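You operate a simulated robot arm through the tools that you are given. There is no shell and no other tool. Be economical: measure what you need, move in short steps, check, and stop when the job is done.

Carry out the task below with a simulated robot arm. There is one attempt and no reset: what you move stays moved.

## Task
Swap the nozzle in the vice for the one with the yellow band.
Fine: wind the vice wide open, old nozzle onto the bridge plate, clamp the new one.

The check looks at the end state, three seconds after you hand in, the way a careful person would. Anything else that was tipped, shoved, dropped, spilled or broken makes it a failure.

## Robot
A 6-joint arm with a two-finger parallel gripper, fixed in place. Base frame: the origin is at the foot of the arm, x ahead of it, y to its left, z up; the work surface is at about z = 0.819. Readings come in m, degrees, newtons and seconds.
With the tool pointing down near the work surface it reaches from about 0.26 to 0.68 m from the base axis. Its first joint turns from -66.0 to 66.0 degrees. Payload 2.9 kg.
The TCP is the grasp point between the finger pads, 0.03 m short of the fingertips. In the tool frame z runs along the fingers and y along their closing line. The gripper opens to 0.11 m. The fingers are 0.02 m wide and 0.01 m thick; the gripper's body (0.048 by 0.112 m) begins 0.055 m behind the TCP.
Orientation is told as [roll, pitch, yaw] about the base's x, y, z axes, in that order, counted from this pose: with the fingers straight down and closing along the base's y, the tool's x points along the base's -x, its y along +y and its z along -z.

## Interface
- The arm moves only by the tool step_arm. Its argument "targets" is a list of rows, each a list of 3 entries, a list of its own where there are three numbers: the gripper command, from -1 (fully open) to 1 (shut), values between in proportion, then the shift along the base's x, y, z in m, then the turn, a rotation vector about the base's x, y, z in degrees. In form: [[claw, [tx, ty, tz], [wx, wy, wz]], ...]. A call has 1 to 8 rows; each row shifts and turns the commanded pose from where the row before left it. Each row takes 0.2 s and may step no farther than 0.05 m and 8.6 degrees from the row before; otherwise, or with a gripper value out of range, the whole call is refused. Where a pose cannot be reached the arm comes as near as it can. A force on the tool above 70 N (or 10 N above the force at the start of the call, whichever is more), or a blocked arm, ends the call early, and 0.2 s more pass. The fingers move at their own pace (about 0.108 m/s each) and stop on an object; they squeeze with about 27 N. The grip force told is the motor's: it shows also when the fingers shut on nothing. Time passes only in rows, and 0.2 s behind the last, so rows that do not move let the fingers close. The reply holds the time, the measured pose of the TCP, the force on the tool along the base axes, the opening and the grip force, in the units named above and with some noise, and new pictures: "pictures" is both (left out), scene, wrist or none.
- Cameras (640 x 400 px; columns grow to the right, rows downward): "scene" is fixed at [0.0834, 0.4511, 1.369]; the picture's right is [-0.60, -0.80, 0.00], its down [-0.57, 0.43, -0.70] and it looks along [0.56, -0.42, -0.72] (base axes); focal length 290 px, centre (320, 200). "wrist" rides on the gripper at [-0.036, 0, -0.057] in the tool frame; the picture's right is [0.00, -1.00, 0.00], its down [0.97, 0.00, -0.24] and it looks along [0.24, 0.00, 0.97] (tool axes); focal length 218 px, centre (320, 200). There is no depth. A picture from a camera that has moved, and an enlarged one, comes with that camera's place and axes in the base frame and with its lens.
- zoom(camera, box): a new picture of the part [left, top, right, bottom] of that camera's present view, enlarged. It takes no simulated time.
- sign_off(): hands the job in; it is judged then, once.

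Work in short steps. Places have to be worked out from the pictures, the camera data and where the tool is seen: move nearer, look again, correct. Check each grasp and each placing, and mend what went wrong. You have 120 turns and 150 pictures in all, those below and enlarged ones among them. Open the gripper and draw the arm clear of the work before you hand the job in, unless the task says otherwise; then end with one line.

The tools are called after ">>>" as name(argument=value, ...) on one line, values as JSON. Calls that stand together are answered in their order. step_arm: Moves the arm, as the interface text tells. Its arguments: {"type":"object","properties":{"targets":{"type":"array","items":{"type":"array"}},"pictures":{"type":"string","enum":["both","scene","wrist","none"]}},"required":["targets"]} The other tools are called the same way: zoom (camera, box) takes an enlarged picture of a part of a camera's view; sign_off () hands the job in.

At the start:

```text
t: 0.0
position: [0.3412, -0.1911, 1.0605]
ee_rot: [0.0, 0.0, 0.0]
wrist_force: [0.2, 0.3, 0.4]
finger_gap: 0.1104
gripper_force: 0.1
```

scene: 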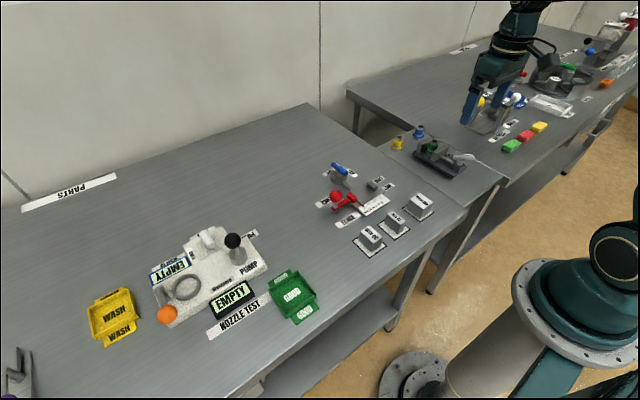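
wrist: 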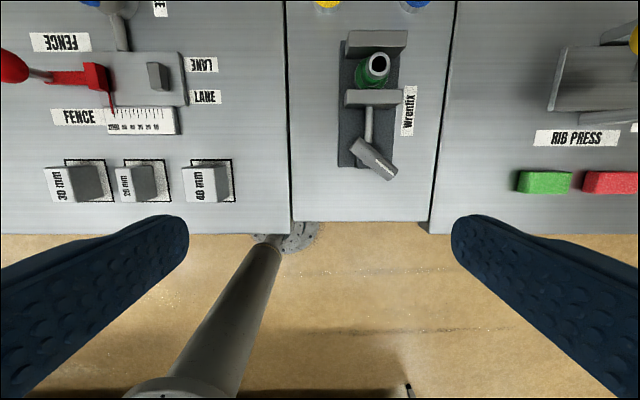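

The vice with the green nozzle is on the plate between the two tables, with yellow and blue items behind it. I zoom in on both views first.

>>> zoom(camera="scene", box=[370, 100, 530, 200])

>>> zoom(camera="wrist", box=[280, 0, 460, 220])

```text
4.00 times, centred on (450, 150) of scene
camera zoom: at [0.0834, 0.4511, 1.369], right [-0.6, -0.8, 0.0], down [-0.57, 0.43, -0.7], along [0.56, -0.42, -0.72], focal length 1161 px, centre (-200, 400)
```

zoom: 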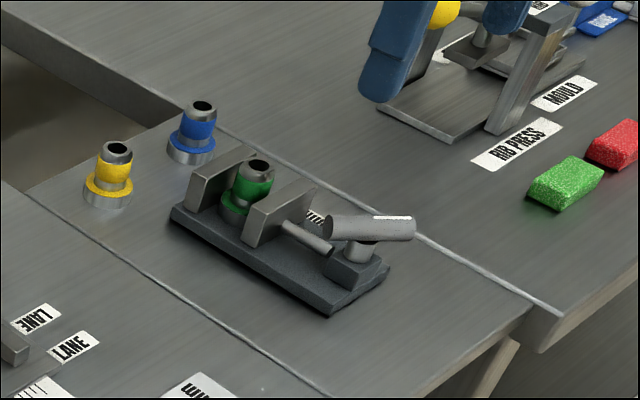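

```text
1.82 times, centred on (370, 110) of wrist
camera zoom: at [0.3775, -0.1914, 1.118], right [0.0, -1.0, 0.0], down [-0.97, 0.0, 0.24], along [-0.24, 0.0, -0.97], focal length 397 px, centre (229, 364)
```

zoom: 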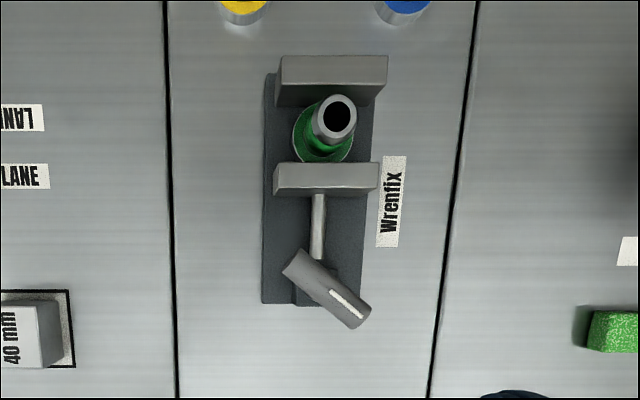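

The vice's jaws close along x, with a T-handle on a vertical post at about (0.363, -0.252, 0.873). The green nozzle's top is at about (0.453, -0.249, 0.88). I move over the vice for a closer look.

>>> step_arm(targets=[[-1, [0.02, -0.03, -0.01], [0, 0, 0]], [-1, [0.02, -0.03, -0.01], [0, 0, 0]], [-1, [0, 0, 0], [0, 0, 0]]])

>>> zoom(camera="wrist", box=[200, 50, 440, 200])

```text
t: 0.8
position: [0.3811, -0.2521, 1.042]
ee_rot: [0.0, 0.1, -0.1]
wrist_force: [0.4, -0.3, 0.0]
finger_gap: 0.11
gripper_force: 0.1
camera wrist: at [0.4183, -0.2521, 1.0986], right [0.0, -1.0, 0.0], down [-0.97, 0.0, 0.24], along [-0.24, 0.0, -0.97], focal length 218 px, centre (320, 200)
```

scene: 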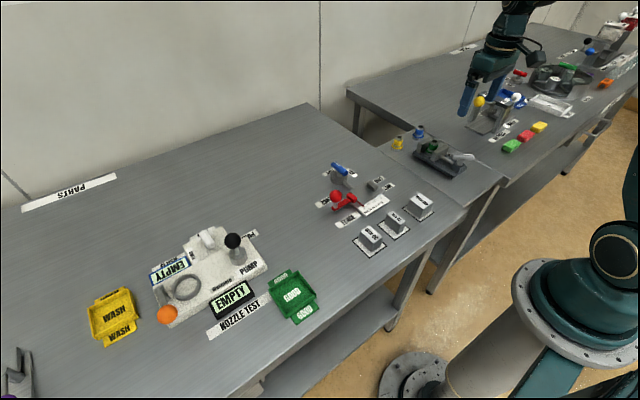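
wrist: 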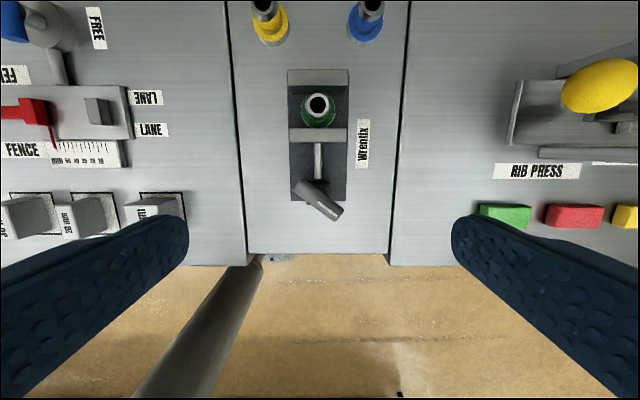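

```text
2.67 times, centred on (320, 125) of wrist
camera zoom: at [0.4183, -0.2521, 1.0986], right [0.0, -1.0, 0.0], down [-0.97, 0.0, 0.24], along [-0.24, 0.0, -0.97], focal length 582 px, centre (320, 400)
```

zoom: 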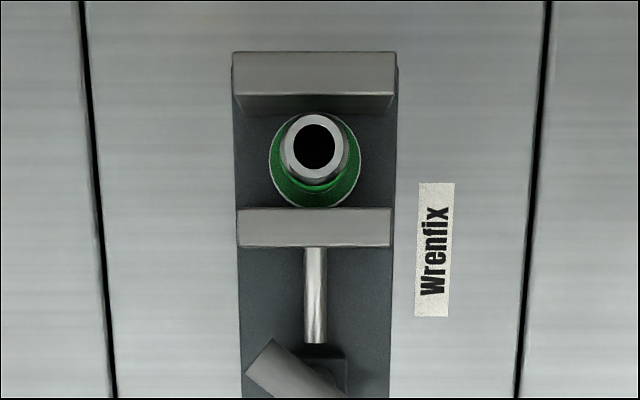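

The camera is now above the handle, so I zoom in there to find its pivot and any markings.

>>> zoom(camera="wrist", box=[260, 140, 380, 240])

>>> zoom(camera="scene", box=[405, 130, 485, 180])

```text
4.00 times, centred on (320, 190) of wrist
camera zoom: at [0.4183, -0.2521, 1.0986], right [0.0, -1.0, 0.0], down [-0.97, 0.0, 0.24], along [-0.24, 0.0, -0.97], focal length 873 px, centre (320, 240)
```

zoom: 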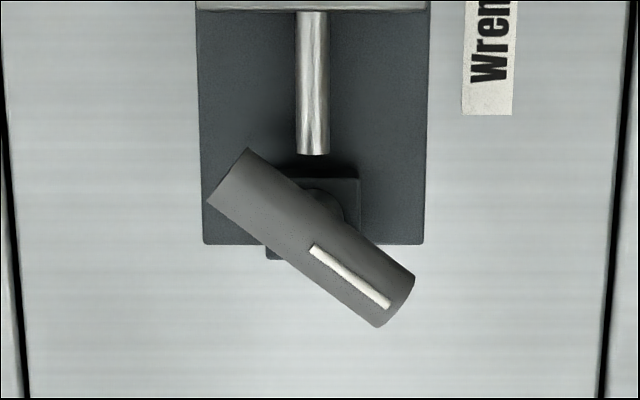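

```text
8.00 times, centred on (445, 155) of scene
camera zoom: at [0.0835, 0.4511, 1.369], right [-0.6, -0.8, 0.0], down [-0.57, 0.43, -0.7], along [0.56, -0.42, -0.72], focal length 2322 px, centre (-680, 560)
```

zoom: 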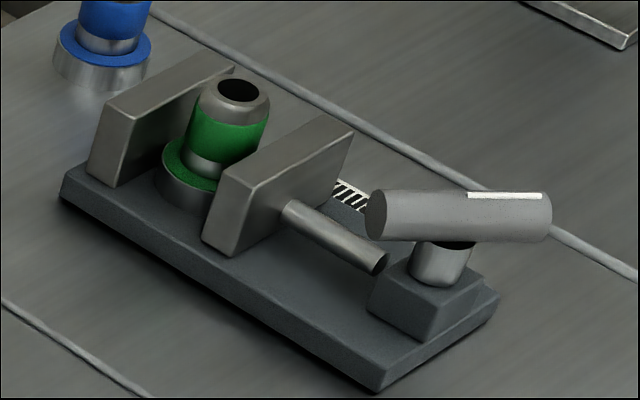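

The handle bar is about 56 mm long and centred on its post at (0.363, -0.250). It lies about 52° from x, so I yaw +52° to put the fingers across it, partly close them and come lower.

>>> step_arm(targets=[[0.1, [-0.009, 0.001, -0.01], [0, 0, 7.5]], [0.1, [-0.009, 0.001, -0.01], [0, 0, 7.5]], [0.1, [0, 0, -0.01], [0, 0, 7.5]], [0.1, [0, 0, -0.01], [0, 0, 7.5]], [0.1, [0, 0, -0.01], [0, 0, 7.5]], [0.1, [0, 0, -0.01], [0, 0, 7.5]], [0.1, [0, 0, -0.01], [0, 0, 7]], [0.1, [0, 0, 0], [0, 0, 0]]])

>>> zoom(camera="scene", box=[380, 80, 540, 180])

```text
t: 2.6
position: [0.3636, -0.2497, 0.9706]
ee_rot: [0.0, 0.0, 52.1]
wrist_force: [0.4, -0.3, -0.5]
finger_gap: 0.0495
gripper_force: 0.1
camera wrist: at [0.3863, -0.2217, 1.0276], right [0.79, -0.61, 0.0], down [-0.6, -0.77, 0.24], along [-0.15, -0.19, -0.97], focal length 218 px, centre (320, 200)
```

scene: 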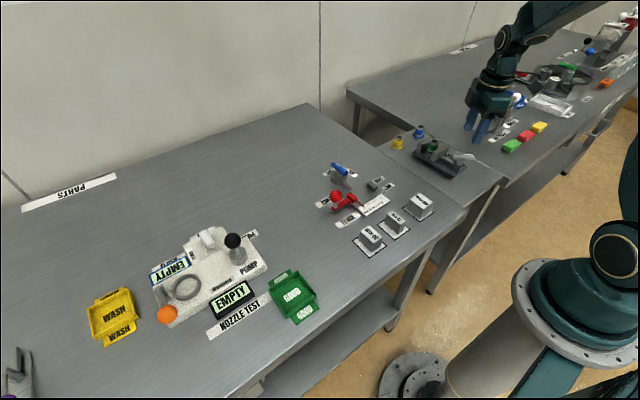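
wrist: 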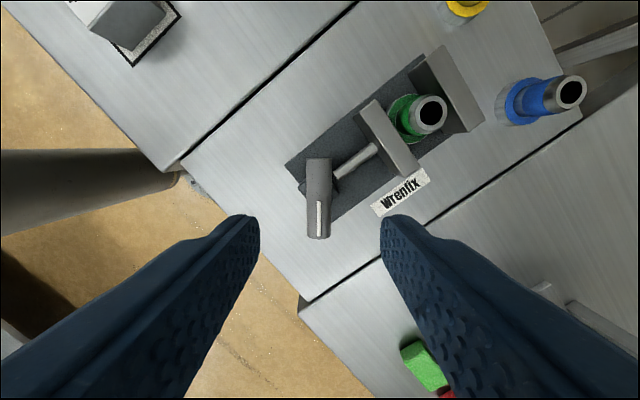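

```text
4.00 times, centred on (460, 130) of scene
camera zoom: at [0.0834, 0.4511, 1.369], right [-0.6, -0.8, 0.0], down [-0.57, 0.43, -0.7], along [0.56, -0.42, -0.72], focal length 1161 px, centre (-240, 480)
```

zoom: 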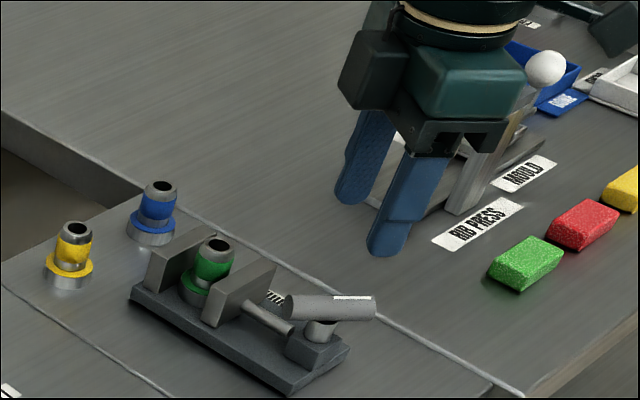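

The bar now runs straight down the wrist picture, centred between the fingers. I descend to TCP z≈0.888, keeping the fingertips above the block, and close on it.

>>> step_arm(targets=[[0.1, [0, 0, -0.03], [0, 0, 0]], [0.1, [0, 0, -0.03], [0, 0, 0]], [0.1, [0, 0, -0.022], [0, 0, 0]], [0.1, [0, 0, 0], [0, 0, 0]]])

>>> zoom(camera="scene", box=[380, 80, 540, 180])

```text
t: 3.6
position: [0.3621, -0.2497, 0.887]
ee_rot: [0.0, 0.0, 52.0]
wrist_force: [0.3, 0.1, -0.1]
finger_gap: 0.0496
gripper_force: 0.1
camera wrist: at [0.3851, -0.2213, 0.9449], right [0.79, -0.62, 0.0], down [-0.6, -0.77, 0.24], along [-0.15, -0.19, -0.97], focal length 218 px, centre (320, 200)
```

scene: 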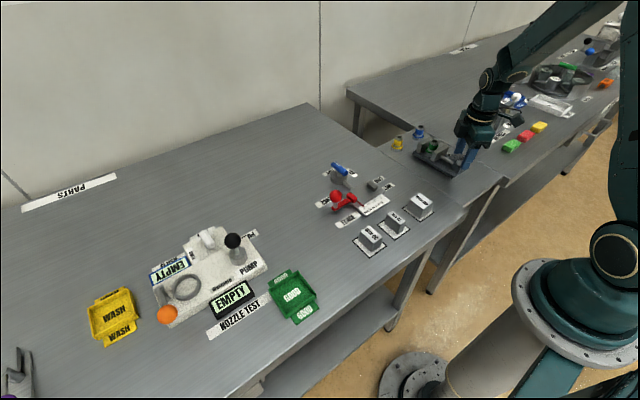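
wrist: 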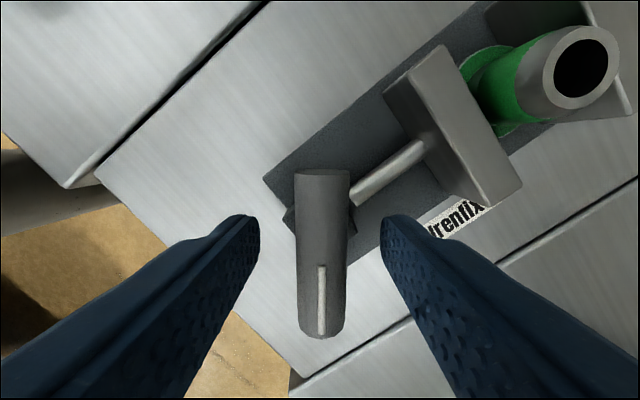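

```text
4.00 times, centred on (460, 130) of scene
camera zoom: at [0.0834, 0.4511, 1.369], right [-0.6, -0.8, 0.0], down [-0.57, 0.43, -0.7], along [0.56, -0.42, -0.72], focal length 1161 px, centre (-240, 480)
```

zoom: 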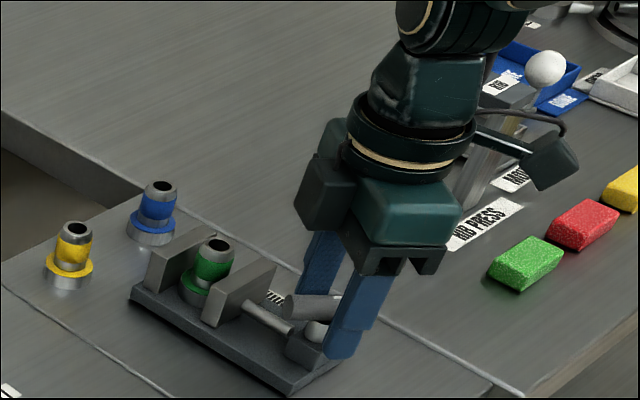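

The fingers straddle the bar and the tips sit near block-top height. I raise 4 mm for clearance and close.

>>> step_arm(targets=[[0.1, [0, 0, 0.004], [0, 0, 0]], [0.6, [0, 0, 0], [0, 0, 0]], [1, [0, 0, 0], [0, 0, 0]], [1, [0, 0, 0], [0, 0, 0]]], pictures="wrist")

```text
t: 4.6
position: [0.3621, -0.2518, 0.8919]
ee_rot: [-0.2, -0.1, 52.0]
wrist_force: [7.8, -5.8, -6.8]
finger_gap: 0.0177
gripper_force: 45.3
camera wrist: at [0.385, -0.2221, 0.9495], right [0.79, -0.62, 0.0], down [-0.6, -0.76, 0.24], along [-0.15, -0.19, -0.97], focal length 218 px, centre (320, 200)
```

wrist: 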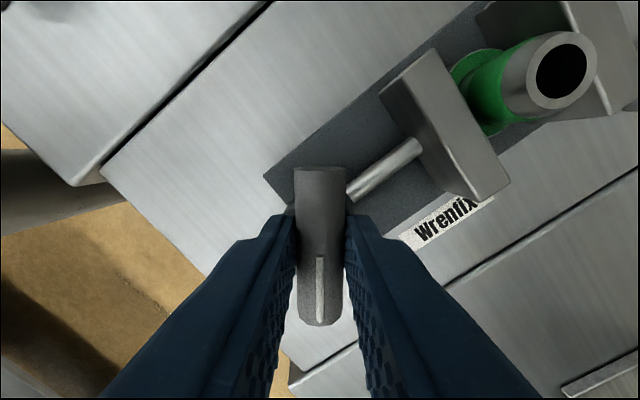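

Gripped at 17.7 mm, with a small side load from being off-centre. I shift slightly to relieve it and try a small counter-clockwise turn.

>>> step_arm(targets=[[1, [0.0012, -0.001, 0], [0, 0, 0]], [1, [0, 0, 0], [0, 0, 5]], [1, [0, 0, 0], [0, 0, 5]], [1, [0, 0, 0], [0, 0, 0]]], pictures="wrist")

```text
t: 5.6
position: [0.3619, -0.2512, 0.8919]
ee_rot: [0.1, 0.0, 62.1]
wrist_force: [-1.7, 2.1, 5.4]
finger_gap: 0.0178
gripper_force: 44.8
camera wrist: at [0.3801, -0.2189, 0.9495], right [0.88, -0.47, 0.0], down [-0.45, -0.86, 0.24], along [-0.11, -0.21, -0.97], focal length 218 px, centre (320, 200)
```

wrist: 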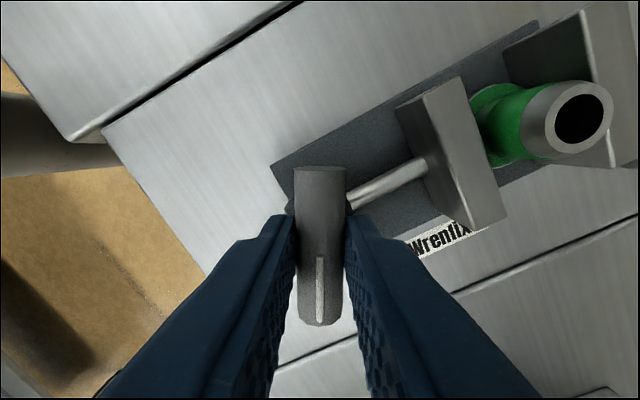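

The handle follows freely. I turn further and check which way the jaw travels.

>>> step_arm(targets=[[1, [0, 0, 0], [0, 0, 8]], [1, [0, 0, 0], [0, 0, 8]], [1, [0, 0, 0], [0, 0, 8]], [1, [0, 0, 0], [0, 0, 8]], [1, [0, 0, 0], [0, 0, 0]]])

>>> zoom(camera="scene", box=[380, 80, 540, 180])

```text
t: 6.8
position: [0.3625, -0.2503, 0.8925]
ee_rot: [0.1, -0.2, 94.0]
wrist_force: [-7.4, 2.5, 0.4]
finger_gap: 0.0192
gripper_force: 44.9
camera wrist: at [0.361, -0.2148, 0.9496], right [1.0, 0.07, 0.0], down [0.07, -0.97, 0.24], along [0.01, -0.24, -0.97], focal length 218 px, centre (320, 200)
```

scene: 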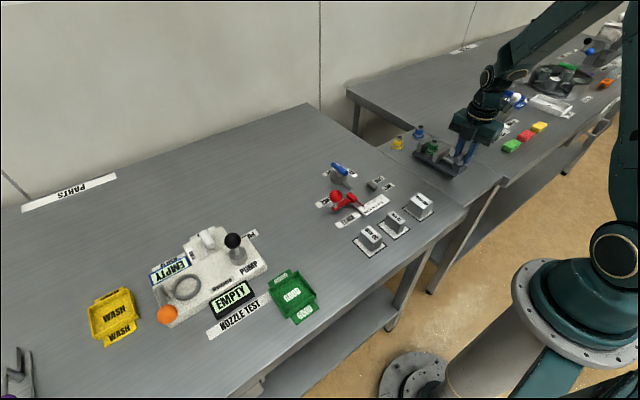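
wrist: 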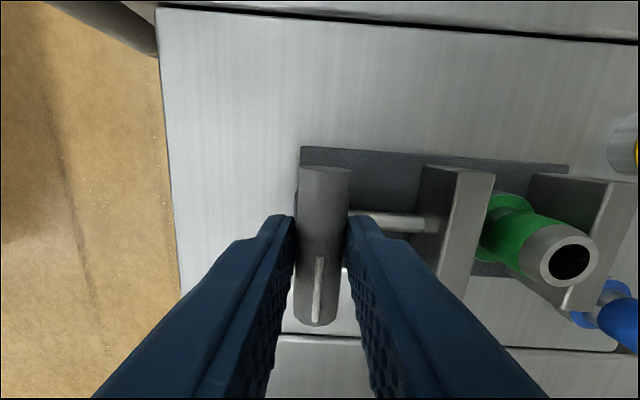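

```text
4.00 times, centred on (460, 130) of scene
camera zoom: at [0.0832, 0.4512, 1.3689], right [-0.6, -0.8, 0.0], down [-0.57, 0.43, -0.7], along [0.56, -0.42, -0.72], focal length 1161 px, centre (-240, 480)
```

zoom: 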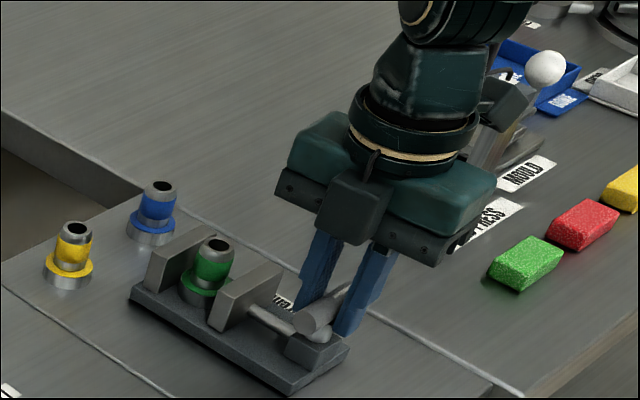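

The front jaw moved towards the handle, so counter-clockwise opens it. I keep turning.

>>> step_arm(targets=[[1, [-0.001, 0, 0], [0, 0, 8]], [1, [0, 0, 0], [0, 0, 8]], [1, [0, 0, 0], [0, 0, 8]], [1, [0, 0, 0], [0, 0, 8]], [1, [0, 0, 0], [0, 0, 8]], [1, [0, 0, 0], [0, 0, 8]], [1, [0, 0, 0], [0, 0, 0]]])

>>> zoom(camera="scene", box=[380, 80, 540, 180])

```text
t: 8.2
position: [0.362, -0.2426, 0.8917]
ee_rot: [1.8, -0.8, 138.3]
wrist_force: [-6.4, 2.2, 6.0]
finger_gap: 0.0438
gripper_force: 44.8
out of reach, approached as far as the arm can: row 6
stopped in row 7: the force on the tool passed its limit (the readings are from after the stop); the commanded pose is now the measured one
camera wrist: at [0.3373, -0.2172, 0.9496], right [0.67, 0.75, -0.03], down [0.73, -0.64, 0.23], along [0.15, -0.17, -0.97], focal length 218 px, centre (320, 200)
```

scene: 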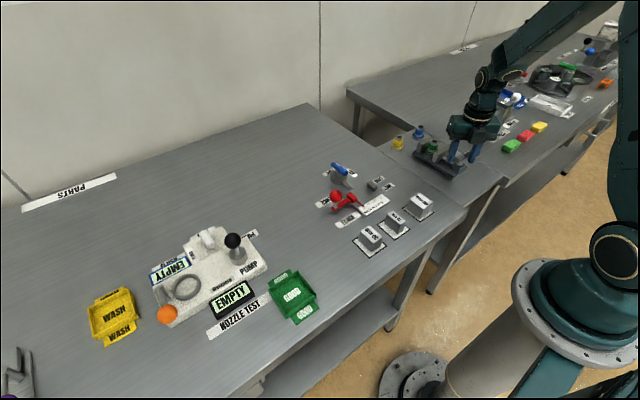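
wrist: 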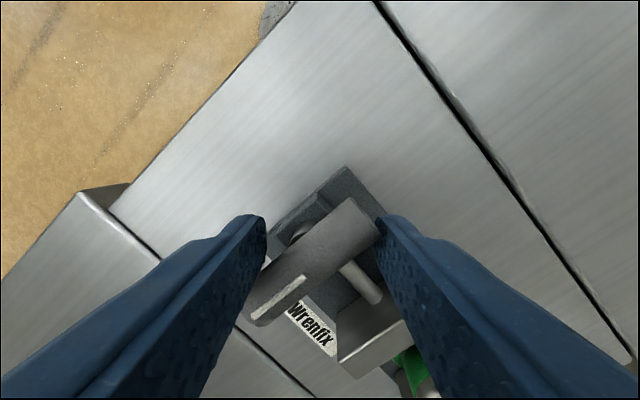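

```text
4.00 times, centred on (460, 130) of scene
camera zoom: at [0.0832, 0.4512, 1.3689], right [-0.6, -0.8, 0.0], down [-0.57, 0.43, -0.7], along [0.56, -0.42, -0.72], focal length 1161 px, centre (-240, 480)
```

zoom: 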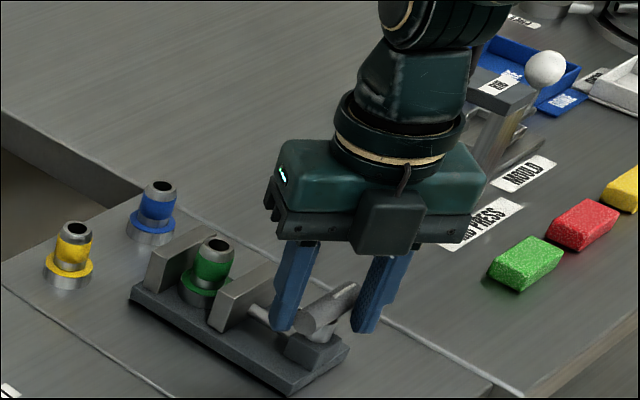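

The grip slipped: the gap grew to 44 mm and the handle stayed at about 90° (along y), so it may have met its stop. I open, lift and look.

>>> step_arm(targets=[[0, [0, 0.0, 0], [0, 0, 0]], [0, [0, 0, 0], [0, 0, 0]], [0, [0, 0, 0.03], [0, 0, 0]], [0, [0, 0, 0.04], [0, 0, 0]], [0, [0, 0, 0.03], [0, 0, 0]], [0, [0, 0, 0.02], [0, 0, 0]], [0, [0, 0, 0], [0, 0, 0]]])

>>> zoom(camera="scene", box=[405, 130, 485, 180])

```text
t: 9.8
position: [0.365, -0.24, 1.0109]
ee_rot: [1.4, -0.7, 138.1]
wrist_force: [-0.2, -1.0, 0.4]
finger_gap: 0.055
gripper_force: 0.1
camera wrist: at [0.3398, -0.2161, 1.0689], right [0.67, 0.75, -0.03], down [0.73, -0.64, 0.23], along [0.15, -0.17, -0.97], focal length 218 px, centre (320, 200)
```

scene: 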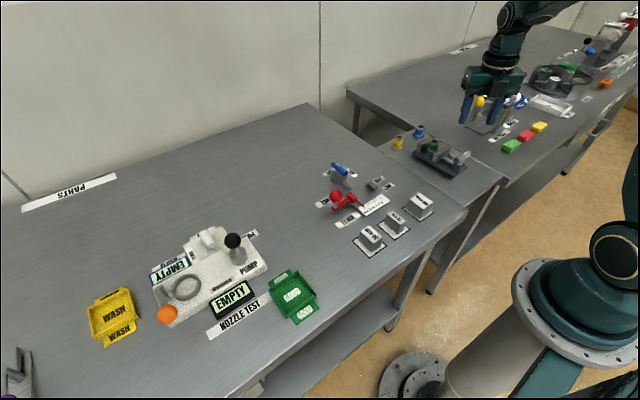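
wrist: 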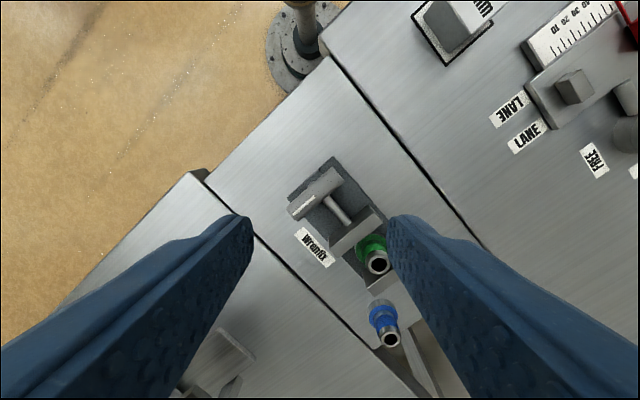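

```text
8.00 times, centred on (445, 155) of scene
camera zoom: at [0.0834, 0.4511, 1.369], right [-0.6, -0.8, 0.0], down [-0.57, 0.43, -0.7], along [0.56, -0.42, -0.72], focal length 2322 px, centre (-680, 560)
```

zoom: 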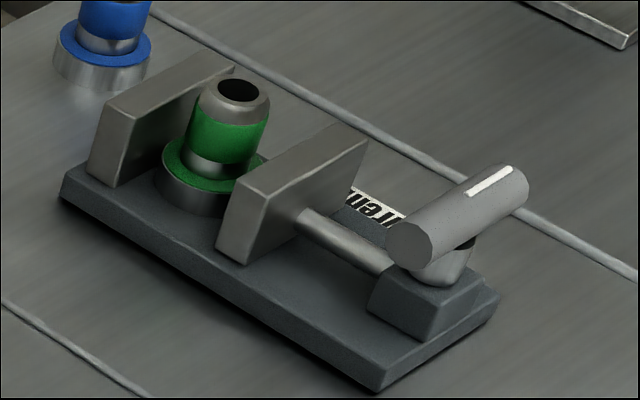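

The jaw opened by about 10 mm, the rod now reaches the block, and the handle lies along y. To make sure this is the stop, I go back to yaw ~90°, level the tool, regrip and push a little further.

>>> step_arm(targets=[[0.1, [-0.001, -0.005, -0.01], [0.57, -1.46, -8]], [0.1, [-0.001, -0.005, -0.01], [0, 0, -8]], [0.1, [0, 0, -0.02], [0, 0, -8]], [0.1, [0, 0, -0.01], [0, 0, -8]], [0.1, [0, 0, -0.01], [0, 0, -8]], [0.1, [0, 0, 0], [0, 0, -8]], [0.1, [0, 0, 0], [0, 0, 0]]], pictures="wrist")

```text
t: 11.4
position: [0.3612, -0.2524, 0.9508]
ee_rot: [0.2, -0.1, 90.6]
wrist_force: [0.9, 0.9, -0.2]
finger_gap: 0.0492
gripper_force: 0.1
camera wrist: at [0.3614, -0.2168, 1.0084], right [1.0, 0.01, -0.01], down [0.01, -0.97, 0.24], along [0.0, -0.24, -0.97], focal length 218 px, centre (320, 200)
```

wrist: 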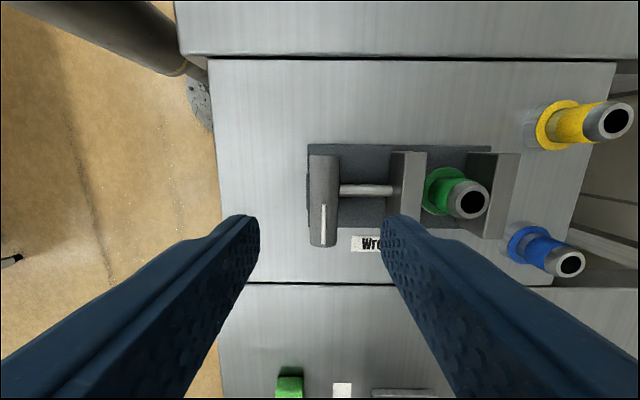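

The handle lies exactly along y, and the yellow and blue nozzles are clearly visible. I descend, regrip and push 12° further to test for a stop.

>>> step_arm(targets=[[0.2, [0.001, 0.001, -0.03], [0, 0, 0]], [0.2, [0, 0, -0.029], [0, 0, 0]], [0.6, [0, 0, 0], [0, 0, 0]], [1, [0, 0, 0], [0, 0, 0]], [1, [0, 0, 0], [0, 0, 0]], [1, [0, 0, 0], [0, 0, 6]], [1, [0, 0, 0], [0, 0, 6]], [1, [0, 0, 0], [0, 0, 0]]], pictures="wrist")

```text
t: 13.2
position: [0.3626, -0.2511, 0.8934]
ee_rot: [0.2, 0.1, 102.5]
wrist_force: [6.3, -4.3, -4.5]
finger_gap: 0.0222
gripper_force: 45.2
camera wrist: at [0.3558, -0.2161, 0.9508], right [0.98, 0.22, 0.0], down [0.21, -0.95, 0.24], along [0.05, -0.24, -0.97], focal length 218 px, centre (320, 200)
```

wrist: 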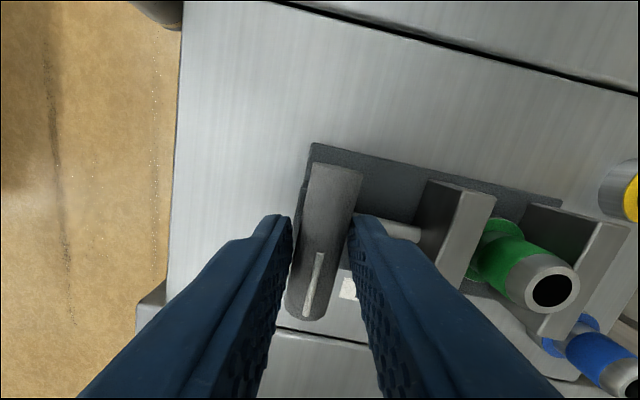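

The handle stayed at 90° while the gripper turned, so the vice is wide open. I release, lift and return to yaw 0.

>>> step_arm(targets=[[0.2, [0, 0, 0], [0, 0, -6]], [0.1, [0, 0, 0], [0, 0, -6]], [0.1, [0, 0, 0.04], [0, 0, 0]], [0.1, [0, 0, 0.04], [0, 0, 0]], [0.1, [0.01, 0, 0.02], [0, 0, -8.5]], [0.1, [0.01, 0, 0], [0, 0, -8.5]], [0.1, [0.01, 0, 0], [0, 0, -8.5]], [0.1, [0.01, 0, 0], [0, 0, -8.5]]], pictures="none")

>>> step_arm(targets=[[-0.3, [0, 0, 0], [0, 0, -8.5]], [-0.3, [0, 0, 0], [0, 0, -8.5]], [-0.3, [0.0, 0, 0], [0, 0, -8.5]], [-0.3, [0, 0, 0], [0, 0, -8.5]], [-0.3, [0, 0, 0], [0, 0, -8.5]], [-0.3, [0, 0, 0], [0, 0, -8.5]], [-0.3, [0, 0, 0], [0, 0, -5]], [-0.3, [0, 0, 0], [0, 0, 0]]])

>>> zoom(camera="wrist", box=[220, 0, 420, 200])

>>> zoom(camera="scene", box=[385, 120, 481, 180])

```text
t: 15.0
position: [0.4033, -0.2517, 0.991]
ee_rot: [0.3, -0.1, 56.5]
wrist_force: [-0.8, -0.6, -0.1]
finger_gap: 0.0494
gripper_force: 0.0
```

```text
t: 16.8
position: [0.4035, -0.2523, 0.9919]
ee_rot: [0.2, -0.1, 0.5]
wrist_force: [-0.4, 0.3, 0.0]
finger_gap: 0.0714
gripper_force: 0.2
camera wrist: at [0.4393, -0.2518, 1.0495], right [0.01, -1.0, -0.01], down [-0.97, -0.01, 0.24], along [-0.24, 0.0, -0.97], focal length 218 px, centre (320, 200)
```

scene: 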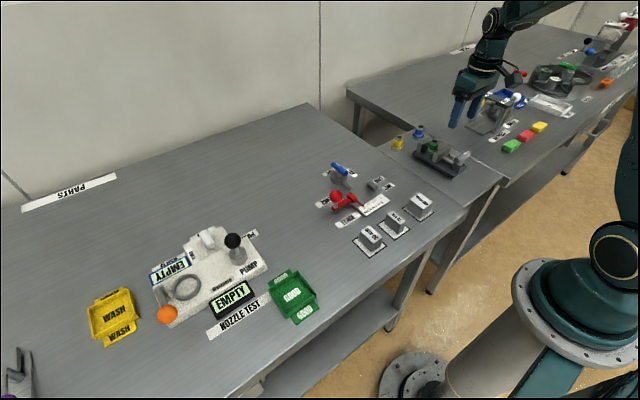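
wrist: 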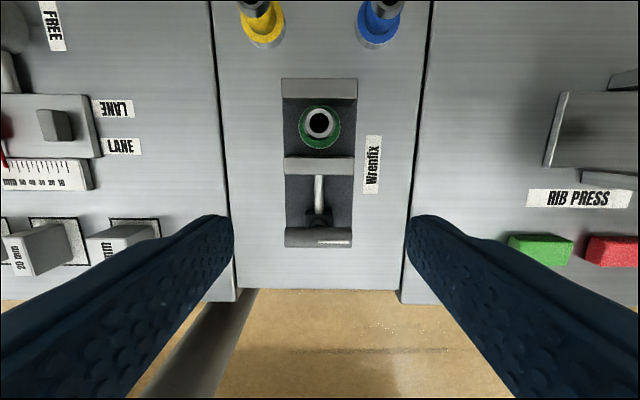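

```text
2.00 times, centred on (320, 100) of wrist
camera zoom: at [0.4393, -0.2518, 1.0495], right [0.01, -1.0, -0.01], down [-0.97, -0.01, 0.24], along [-0.24, 0.0, -0.97], focal length 436 px, centre (320, 400)
```

zoom: 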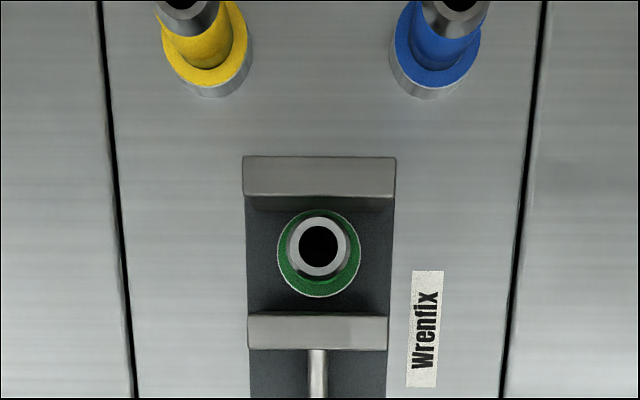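

```text
6.67 times, centred on (433, 150) of scene
camera zoom: at [0.0834, 0.4511, 1.369], right [-0.6, -0.8, 0.0], down [-0.57, 0.43, -0.7], along [0.56, -0.42, -0.72], focal length 1935 px, centre (-433, 533)
```

zoom: 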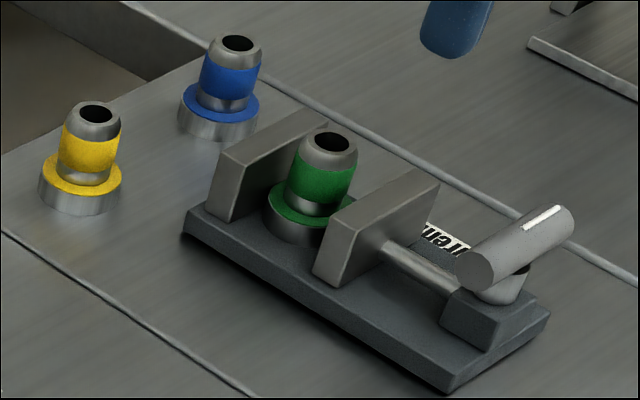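

The green nozzle stands at about (0.455, -0.251) with its flange near z 0.845, and the jaw gap is about 43 mm, so the fingers fit along y. I move above it and partly descend to check alignment.

>>> step_arm(targets=[[-0.3, [0.026, 0.0005, -0.01], [0, 0, -0.5]], [-0.3, [0.026, 0.0005, -0.02], [0, 0, 0]], [-0.3, [0, 0, -0.03], [0, 0, 0]], [-0.3, [0, 0, 0], [0, 0, 0]]])

>>> zoom(camera="scene", box=[385, 120, 481, 180])

```text
t: 17.8
position: [0.4543, -0.2515, 0.9305]
ee_rot: [0.3, -0.1, 0.2]
wrist_force: [-0.5, 0.1, 0.1]
finger_gap: 0.0716
gripper_force: 0.1
camera wrist: at [0.4902, -0.2526, 0.9884], right [0.0, -1.0, -0.01], down [-0.97, 0.0, 0.24], along [-0.24, 0.0, -0.97], focal length 218 px, centre (320, 200)
```

scene: 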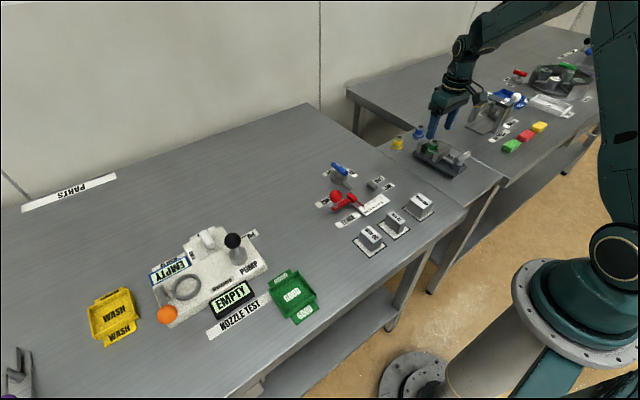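
wrist: 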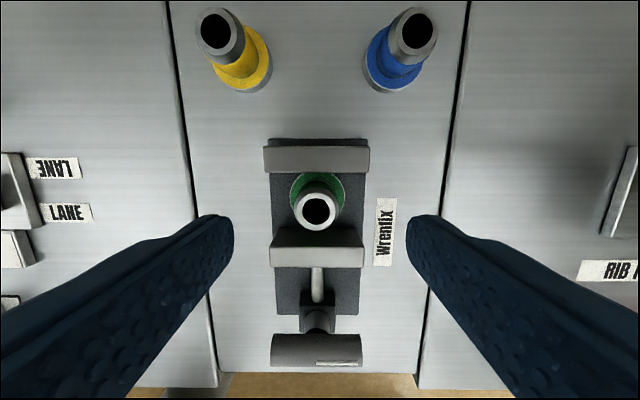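

```text
6.67 times, centred on (433, 150) of scene
camera zoom: at [0.0834, 0.4511, 1.369], right [-0.6, -0.8, 0.0], down [-0.57, 0.43, -0.7], along [0.56, -0.42, -0.72], focal length 1935 px, centre (-433, 533)
```

zoom: 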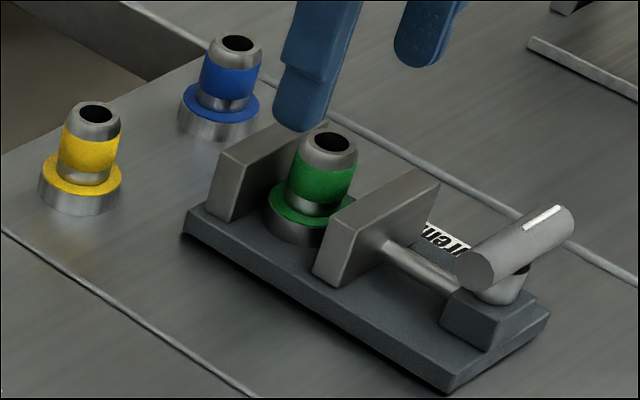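

The green top triangulates to about (0.4565, -0.251, 0.875). I descend to TCP z≈0.882 and look at where the tips sit relative to the flange.

>>> step_arm(targets=[[-0.3, [0.002, 0.0005, -0.025], [0, 0, 0]], [-0.3, [0, 0, -0.024], [0, 0, 0]], [0, [0, 0, 0], [0, 0, 0]], [0.2, [0, 0, 0], [0, 0, 0]]], pictures="wrist")

>>> zoom(camera="scene", box=[401, 120, 465, 160])

```text
t: 18.8
position: [0.457, -0.2498, 0.8819]
ee_rot: [0.2, -0.1, 0.1]
wrist_force: [-0.2, 0.0, -0.3]
finger_gap: 0.044
gripper_force: 0.1
camera wrist: at [0.4936, -0.2505, 0.9391], right [0.0, -1.0, -0.01], down [-0.97, 0.0, 0.24], along [-0.24, 0.0, -0.97], focal length 218 px, centre (320, 200)
```

wrist: 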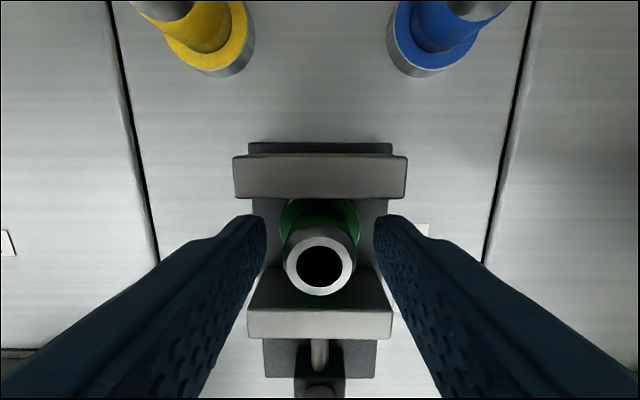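

```text
10.00 times, centred on (433, 140) of scene
camera zoom: at [0.0834, 0.4511, 1.369], right [-0.6, -0.8, 0.0], down [-0.57, 0.43, -0.7], along [0.56, -0.42, -0.72], focal length 2902 px, centre (-810, 800)
```

zoom: 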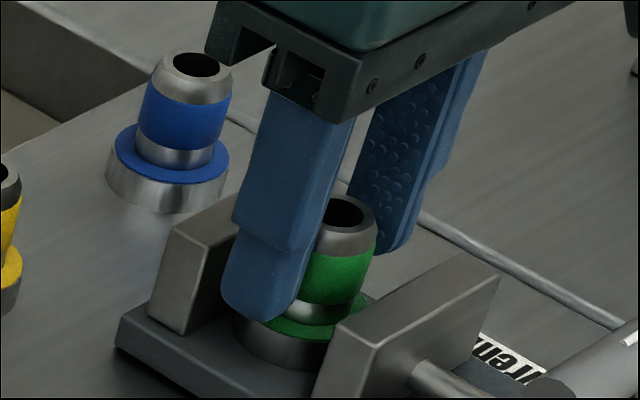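

The tips are just above the flange and centred on the body. I close.

>>> step_arm(targets=[[0.5, [0, 0, 0], [0, 0, 0]], [1, [0, 0, 0], [0, 0, 0]], [1, [0, 0, 0], [0, 0, 0]]], pictures="wrist")

>>> zoom(camera="scene", box=[401, 120, 465, 160])

```text
t: 19.6
position: [0.4575, -0.2498, 0.882]
ee_rot: [0.3, -0.2, 0.2]
wrist_force: [0.1, 0.7, 0.7]
finger_gap: 0.0253
gripper_force: 26.8
camera wrist: at [0.4936, -0.2505, 0.9394], right [0.0, -1.0, -0.01], down [-0.97, 0.0, 0.24], along [-0.24, 0.0, -0.97], focal length 218 px, centre (320, 200)
```

wrist: 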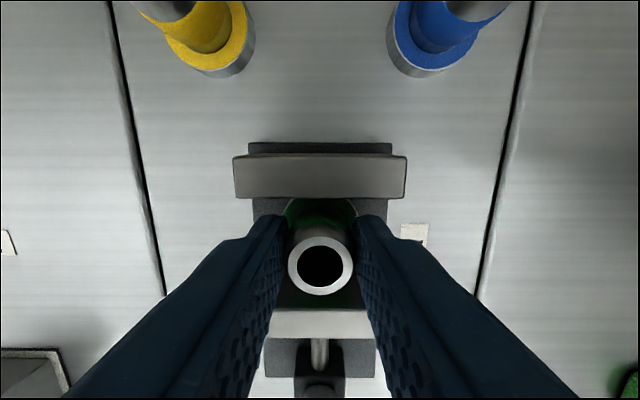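

```text
10.00 times, centred on (433, 140) of scene
camera zoom: at [0.0834, 0.4511, 1.3689], right [-0.6, -0.8, 0.0], down [-0.57, 0.43, -0.7], along [0.56, -0.42, -0.72], focal length 2902 px, centre (-810, 800)
```

zoom: 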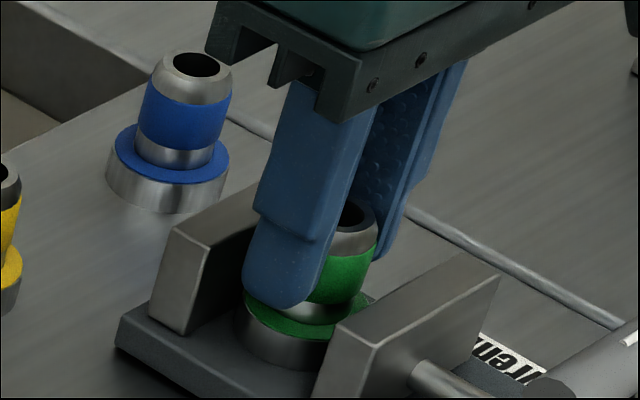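

Held at 25.3 mm. I lift straight up and check.

>>> step_arm(targets=[[1, [0, 0, 0.02], [0, 0, 0]], [1, [0, 0, 0.025], [0, 0, 0]], [1, [0, 0, 0.025], [0, 0, 0]], [1, [0, 0, 0], [0, 0, 0]]], pictures="wrist")

>>> zoom(camera="scene", box=[385, 110, 481, 170])

```text
t: 20.6
position: [0.4572, -0.2502, 0.9521]
ee_rot: [0.3, -0.2, 0.0]
wrist_force: [-0.1, -0.3, 0.4]
finger_gap: 0.0
gripper_force: 26.7
camera wrist: at [0.4939, -0.2516, 1.0098], right [0.0, -1.0, -0.01], down [-0.97, 0.0, 0.24], along [-0.24, 0.0, -0.97], focal length 218 px, centre (320, 200)
```

wrist: 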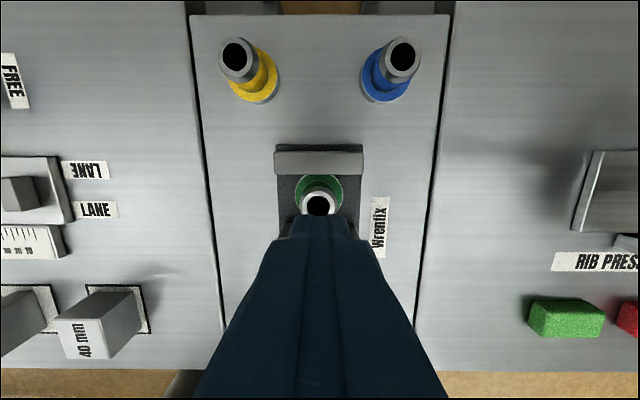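

```text
6.67 times, centred on (433, 140) of scene
camera zoom: at [0.0834, 0.4511, 1.369], right [-0.6, -0.8, 0.0], down [-0.57, 0.43, -0.7], along [0.56, -0.42, -0.72], focal length 1935 px, centre (-433, 600)
```

zoom: 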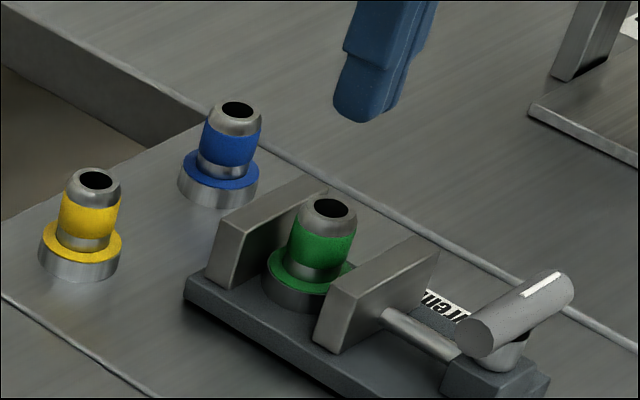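

The fingers slipped off and the nozzle stayed in the vice, undisturbed. I zoom in to see its shape and whether the jaws still hold it.

>>> zoom(camera="wrist", box=[260, 130, 380, 220])

>>> zoom(camera="scene", box=[412, 132, 452, 157])

>>> zoom(camera="scene", box=[380, 125, 420, 150])

```text
4.44 times, centred on (320, 175) of wrist
camera zoom: at [0.4939, -0.2516, 1.0098], right [0.0, -1.0, -0.01], down [-0.97, 0.0, 0.24], along [-0.24, 0.0, -0.97], focal length 970 px, centre (320, 311)
```

zoom: 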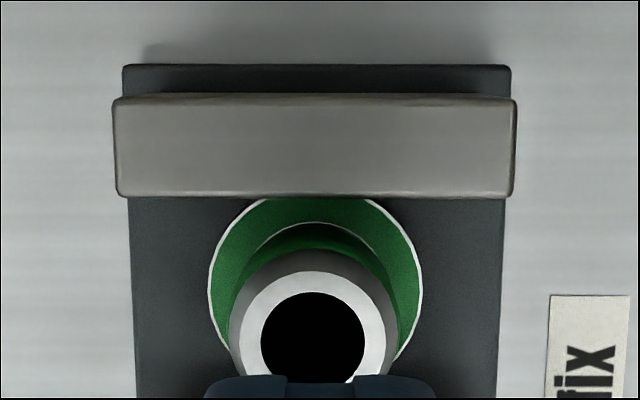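

```text
16.00 times, centred on (432, 144) of scene
camera zoom: at [0.0834, 0.4511, 1.369], right [-0.6, -0.8, 0.0], down [-0.57, 0.43, -0.7], along [0.56, -0.42, -0.72], focal length 4644 px, centre (-1472, 1088)
```

zoom: 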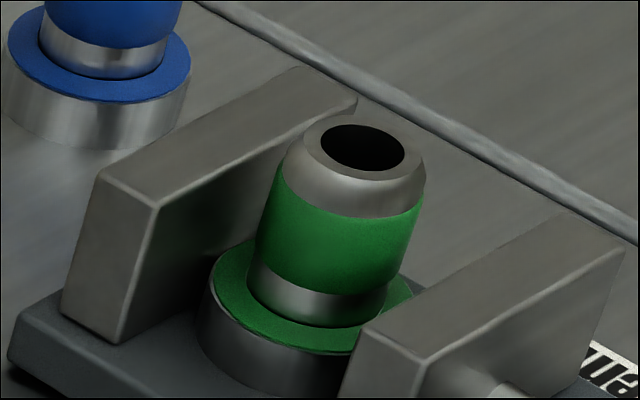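

```text
16.00 times, centred on (400, 138) of scene
camera zoom: at [0.0834, 0.4511, 1.369], right [-0.6, -0.8, 0.0], down [-0.57, 0.43, -0.7], along [0.56, -0.42, -0.72], focal length 4644 px, centre (-960, 1200)
```

zoom: 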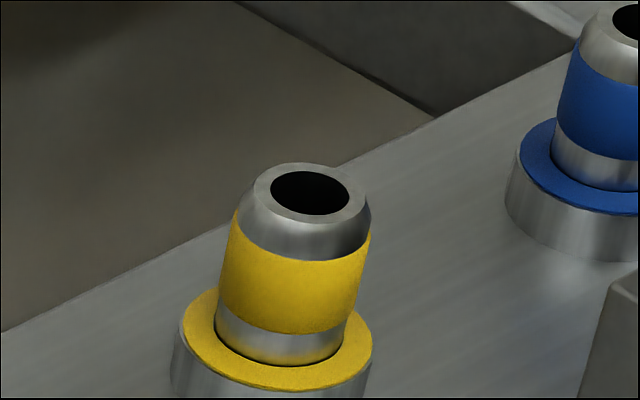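

The body is a straight 25 mm cylinder, so the grip should hold. I regrip a bit lower and lift in tiny steps, watching the force to see if the nozzle is still retained.

>>> step_arm(targets=[[0.2, [0, 0, 0], [0, 0, 0]], [0.2, [0.0, 0, 0], [0, 0, 0]], [0.2, [0, 0, -0.04], [0, 0, 0]], [0.2, [0, 0, -0.031], [0, 0, 0]], [0.2, [0, 0, 0], [0, 0, 0]], [1, [0, 0, 0], [0, 0, 0]], [1, [0, 0, 0], [0, 0, 0]], [1, [0, 0, 0], [0, 0, 0]]], pictures="none")

>>> step_arm(targets=[[1, [0, 0, 0.002], [0, 0, 0]], [1, [0, 0, 0], [0, 0, 0]]], pictures="none")

>>> step_arm(targets=[[1, [0, 0, 0.003], [0, 0, 0]], [1, [0, 0, 0], [0, 0, 0]]], pictures="wrist")

>>> zoom(camera="scene", box=[412, 132, 452, 157])

```text
t: 22.4
position: [0.458, -0.2497, 0.8836]
ee_rot: [0.3, -0.1, 0.1]
wrist_force: [0.8, 0.3, 0.4]
finger_gap: 0.0254
gripper_force: 26.5
```

```text
t: 23.0
position: [0.457, -0.25, 0.8857]
ee_rot: [0.3, -0.1, 0.3]
wrist_force: [-0.6, -0.3, 0.2]
finger_gap: 0.0255
gripper_force: 27.0
```

```text
t: 23.6
position: [0.4571, -0.2497, 0.8889]
ee_rot: [0.3, -0.1, 0.0]
wrist_force: [0.6, -0.1, -2.4]
finger_gap: 0.0255
gripper_force: 26.7
camera wrist: at [0.4936, -0.2493, 0.9458], right [0.0, -1.0, -0.01], down [-0.97, 0.0, 0.24], along [-0.24, 0.0, -0.97], focal length 218 px, centre (320, 200)
```

wrist: 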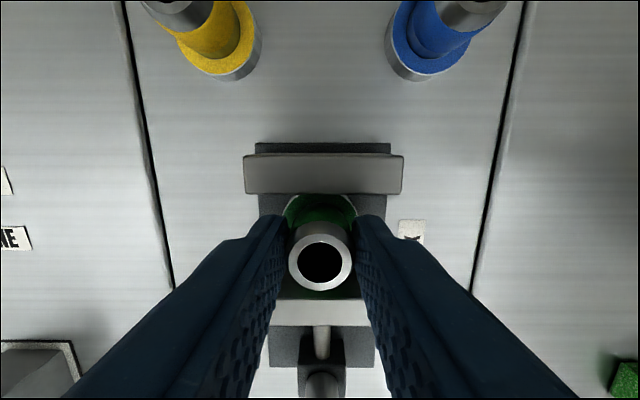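

```text
16.00 times, centred on (432, 144) of scene
camera zoom: at [0.0835, 0.4511, 1.369], right [-0.6, -0.8, 0.0], down [-0.57, 0.43, -0.7], along [0.56, -0.42, -0.72], focal length 4644 px, centre (-1472, 1088)
```

zoom: 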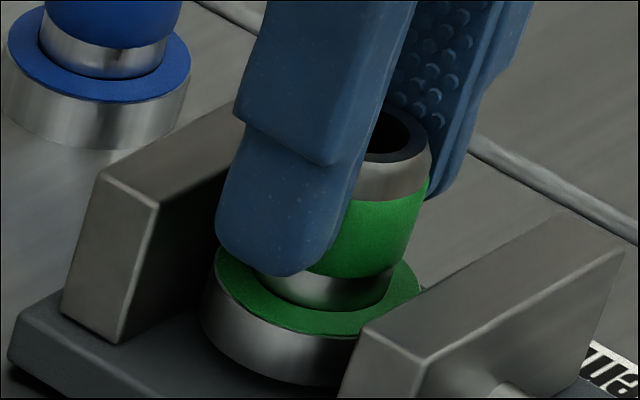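

This time the nozzle rises with the gripper and the force shows -2.4 N, its weight. The earlier lift was probably too fast, so I continue slowly.

>>> step_arm(targets=[[1, [0, 0, 0.003], [0, 0, 0]], [1, [0, 0, 0.003], [0, 0, 0]], [1, [0, 0, 0.003], [0, 0, 0]], [1, [0, 0, 0.003], [0, 0, 0]], [1, [0, 0, 0], [0, 0, 0]]], pictures="none")

>>> zoom(camera="scene", box=[412, 132, 452, 157])

```text
t: 24.8
position: [0.4576, -0.2495, 0.8998]
ee_rot: [0.2, -0.1, 0.1]
wrist_force: [0.1, 0.1, -1.8]
finger_gap: 0.0256
gripper_force: 26.5
```

```text
16.00 times, centred on (432, 144) of scene
camera zoom: at [0.0835, 0.4511, 1.369], right [-0.6, -0.8, 0.0], down [-0.57, 0.43, -0.7], along [0.56, -0.42, -0.72], focal length 4644 px, centre (-1472, 1088)
```

zoom: 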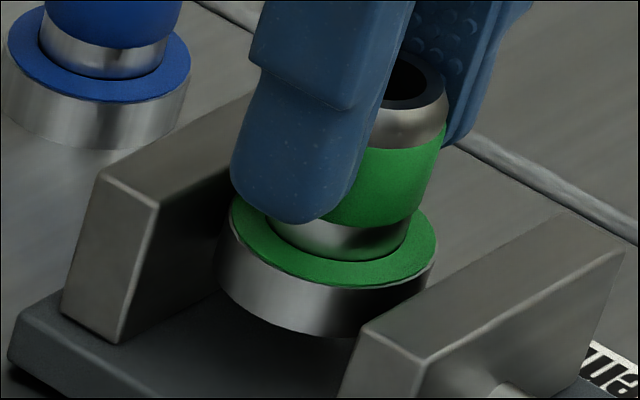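

It is rising and holding. I lift another 30 mm gently to clear the jaws.

>>> step_arm(targets=[[1, [0, 0, 0.005], [0, 0, 0]], [1, [0, 0, 0.005], [0, 0, 0]], [1, [0, 0, 0.005], [0, 0, 0]], [1, [0, 0, 0.005], [0, 0, 0]], [1, [0, 0, 0.005], [0, 0, 0]], [1, [0, 0, 0.005], [0, 0, 0]], [1, [0, 0, 0.004], [0, 0, 0]]], pictures="none")

>>> zoom(camera="scene", box=[401, 110, 465, 150])

```text
t: 26.4
position: [0.4565, -0.2484, 0.9332]
ee_rot: [0.2, 0.0, 0.1]
wrist_force: [-0.7, -0.7, -1.7]
finger_gap: 0.0253
gripper_force: 27.4
```

```text
10.00 times, centred on (433, 130) of scene
camera zoom: at [0.0835, 0.4511, 1.369], right [-0.6, -0.8, 0.0], down [-0.57, 0.43, -0.7], along [0.56, -0.42, -0.72], focal length 2902 px, centre (-810, 900)
```

zoom: 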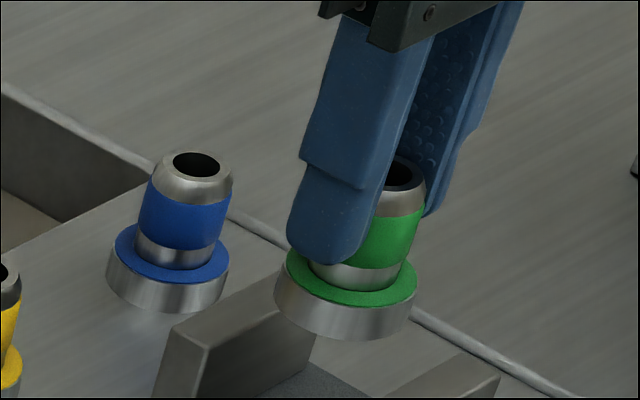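

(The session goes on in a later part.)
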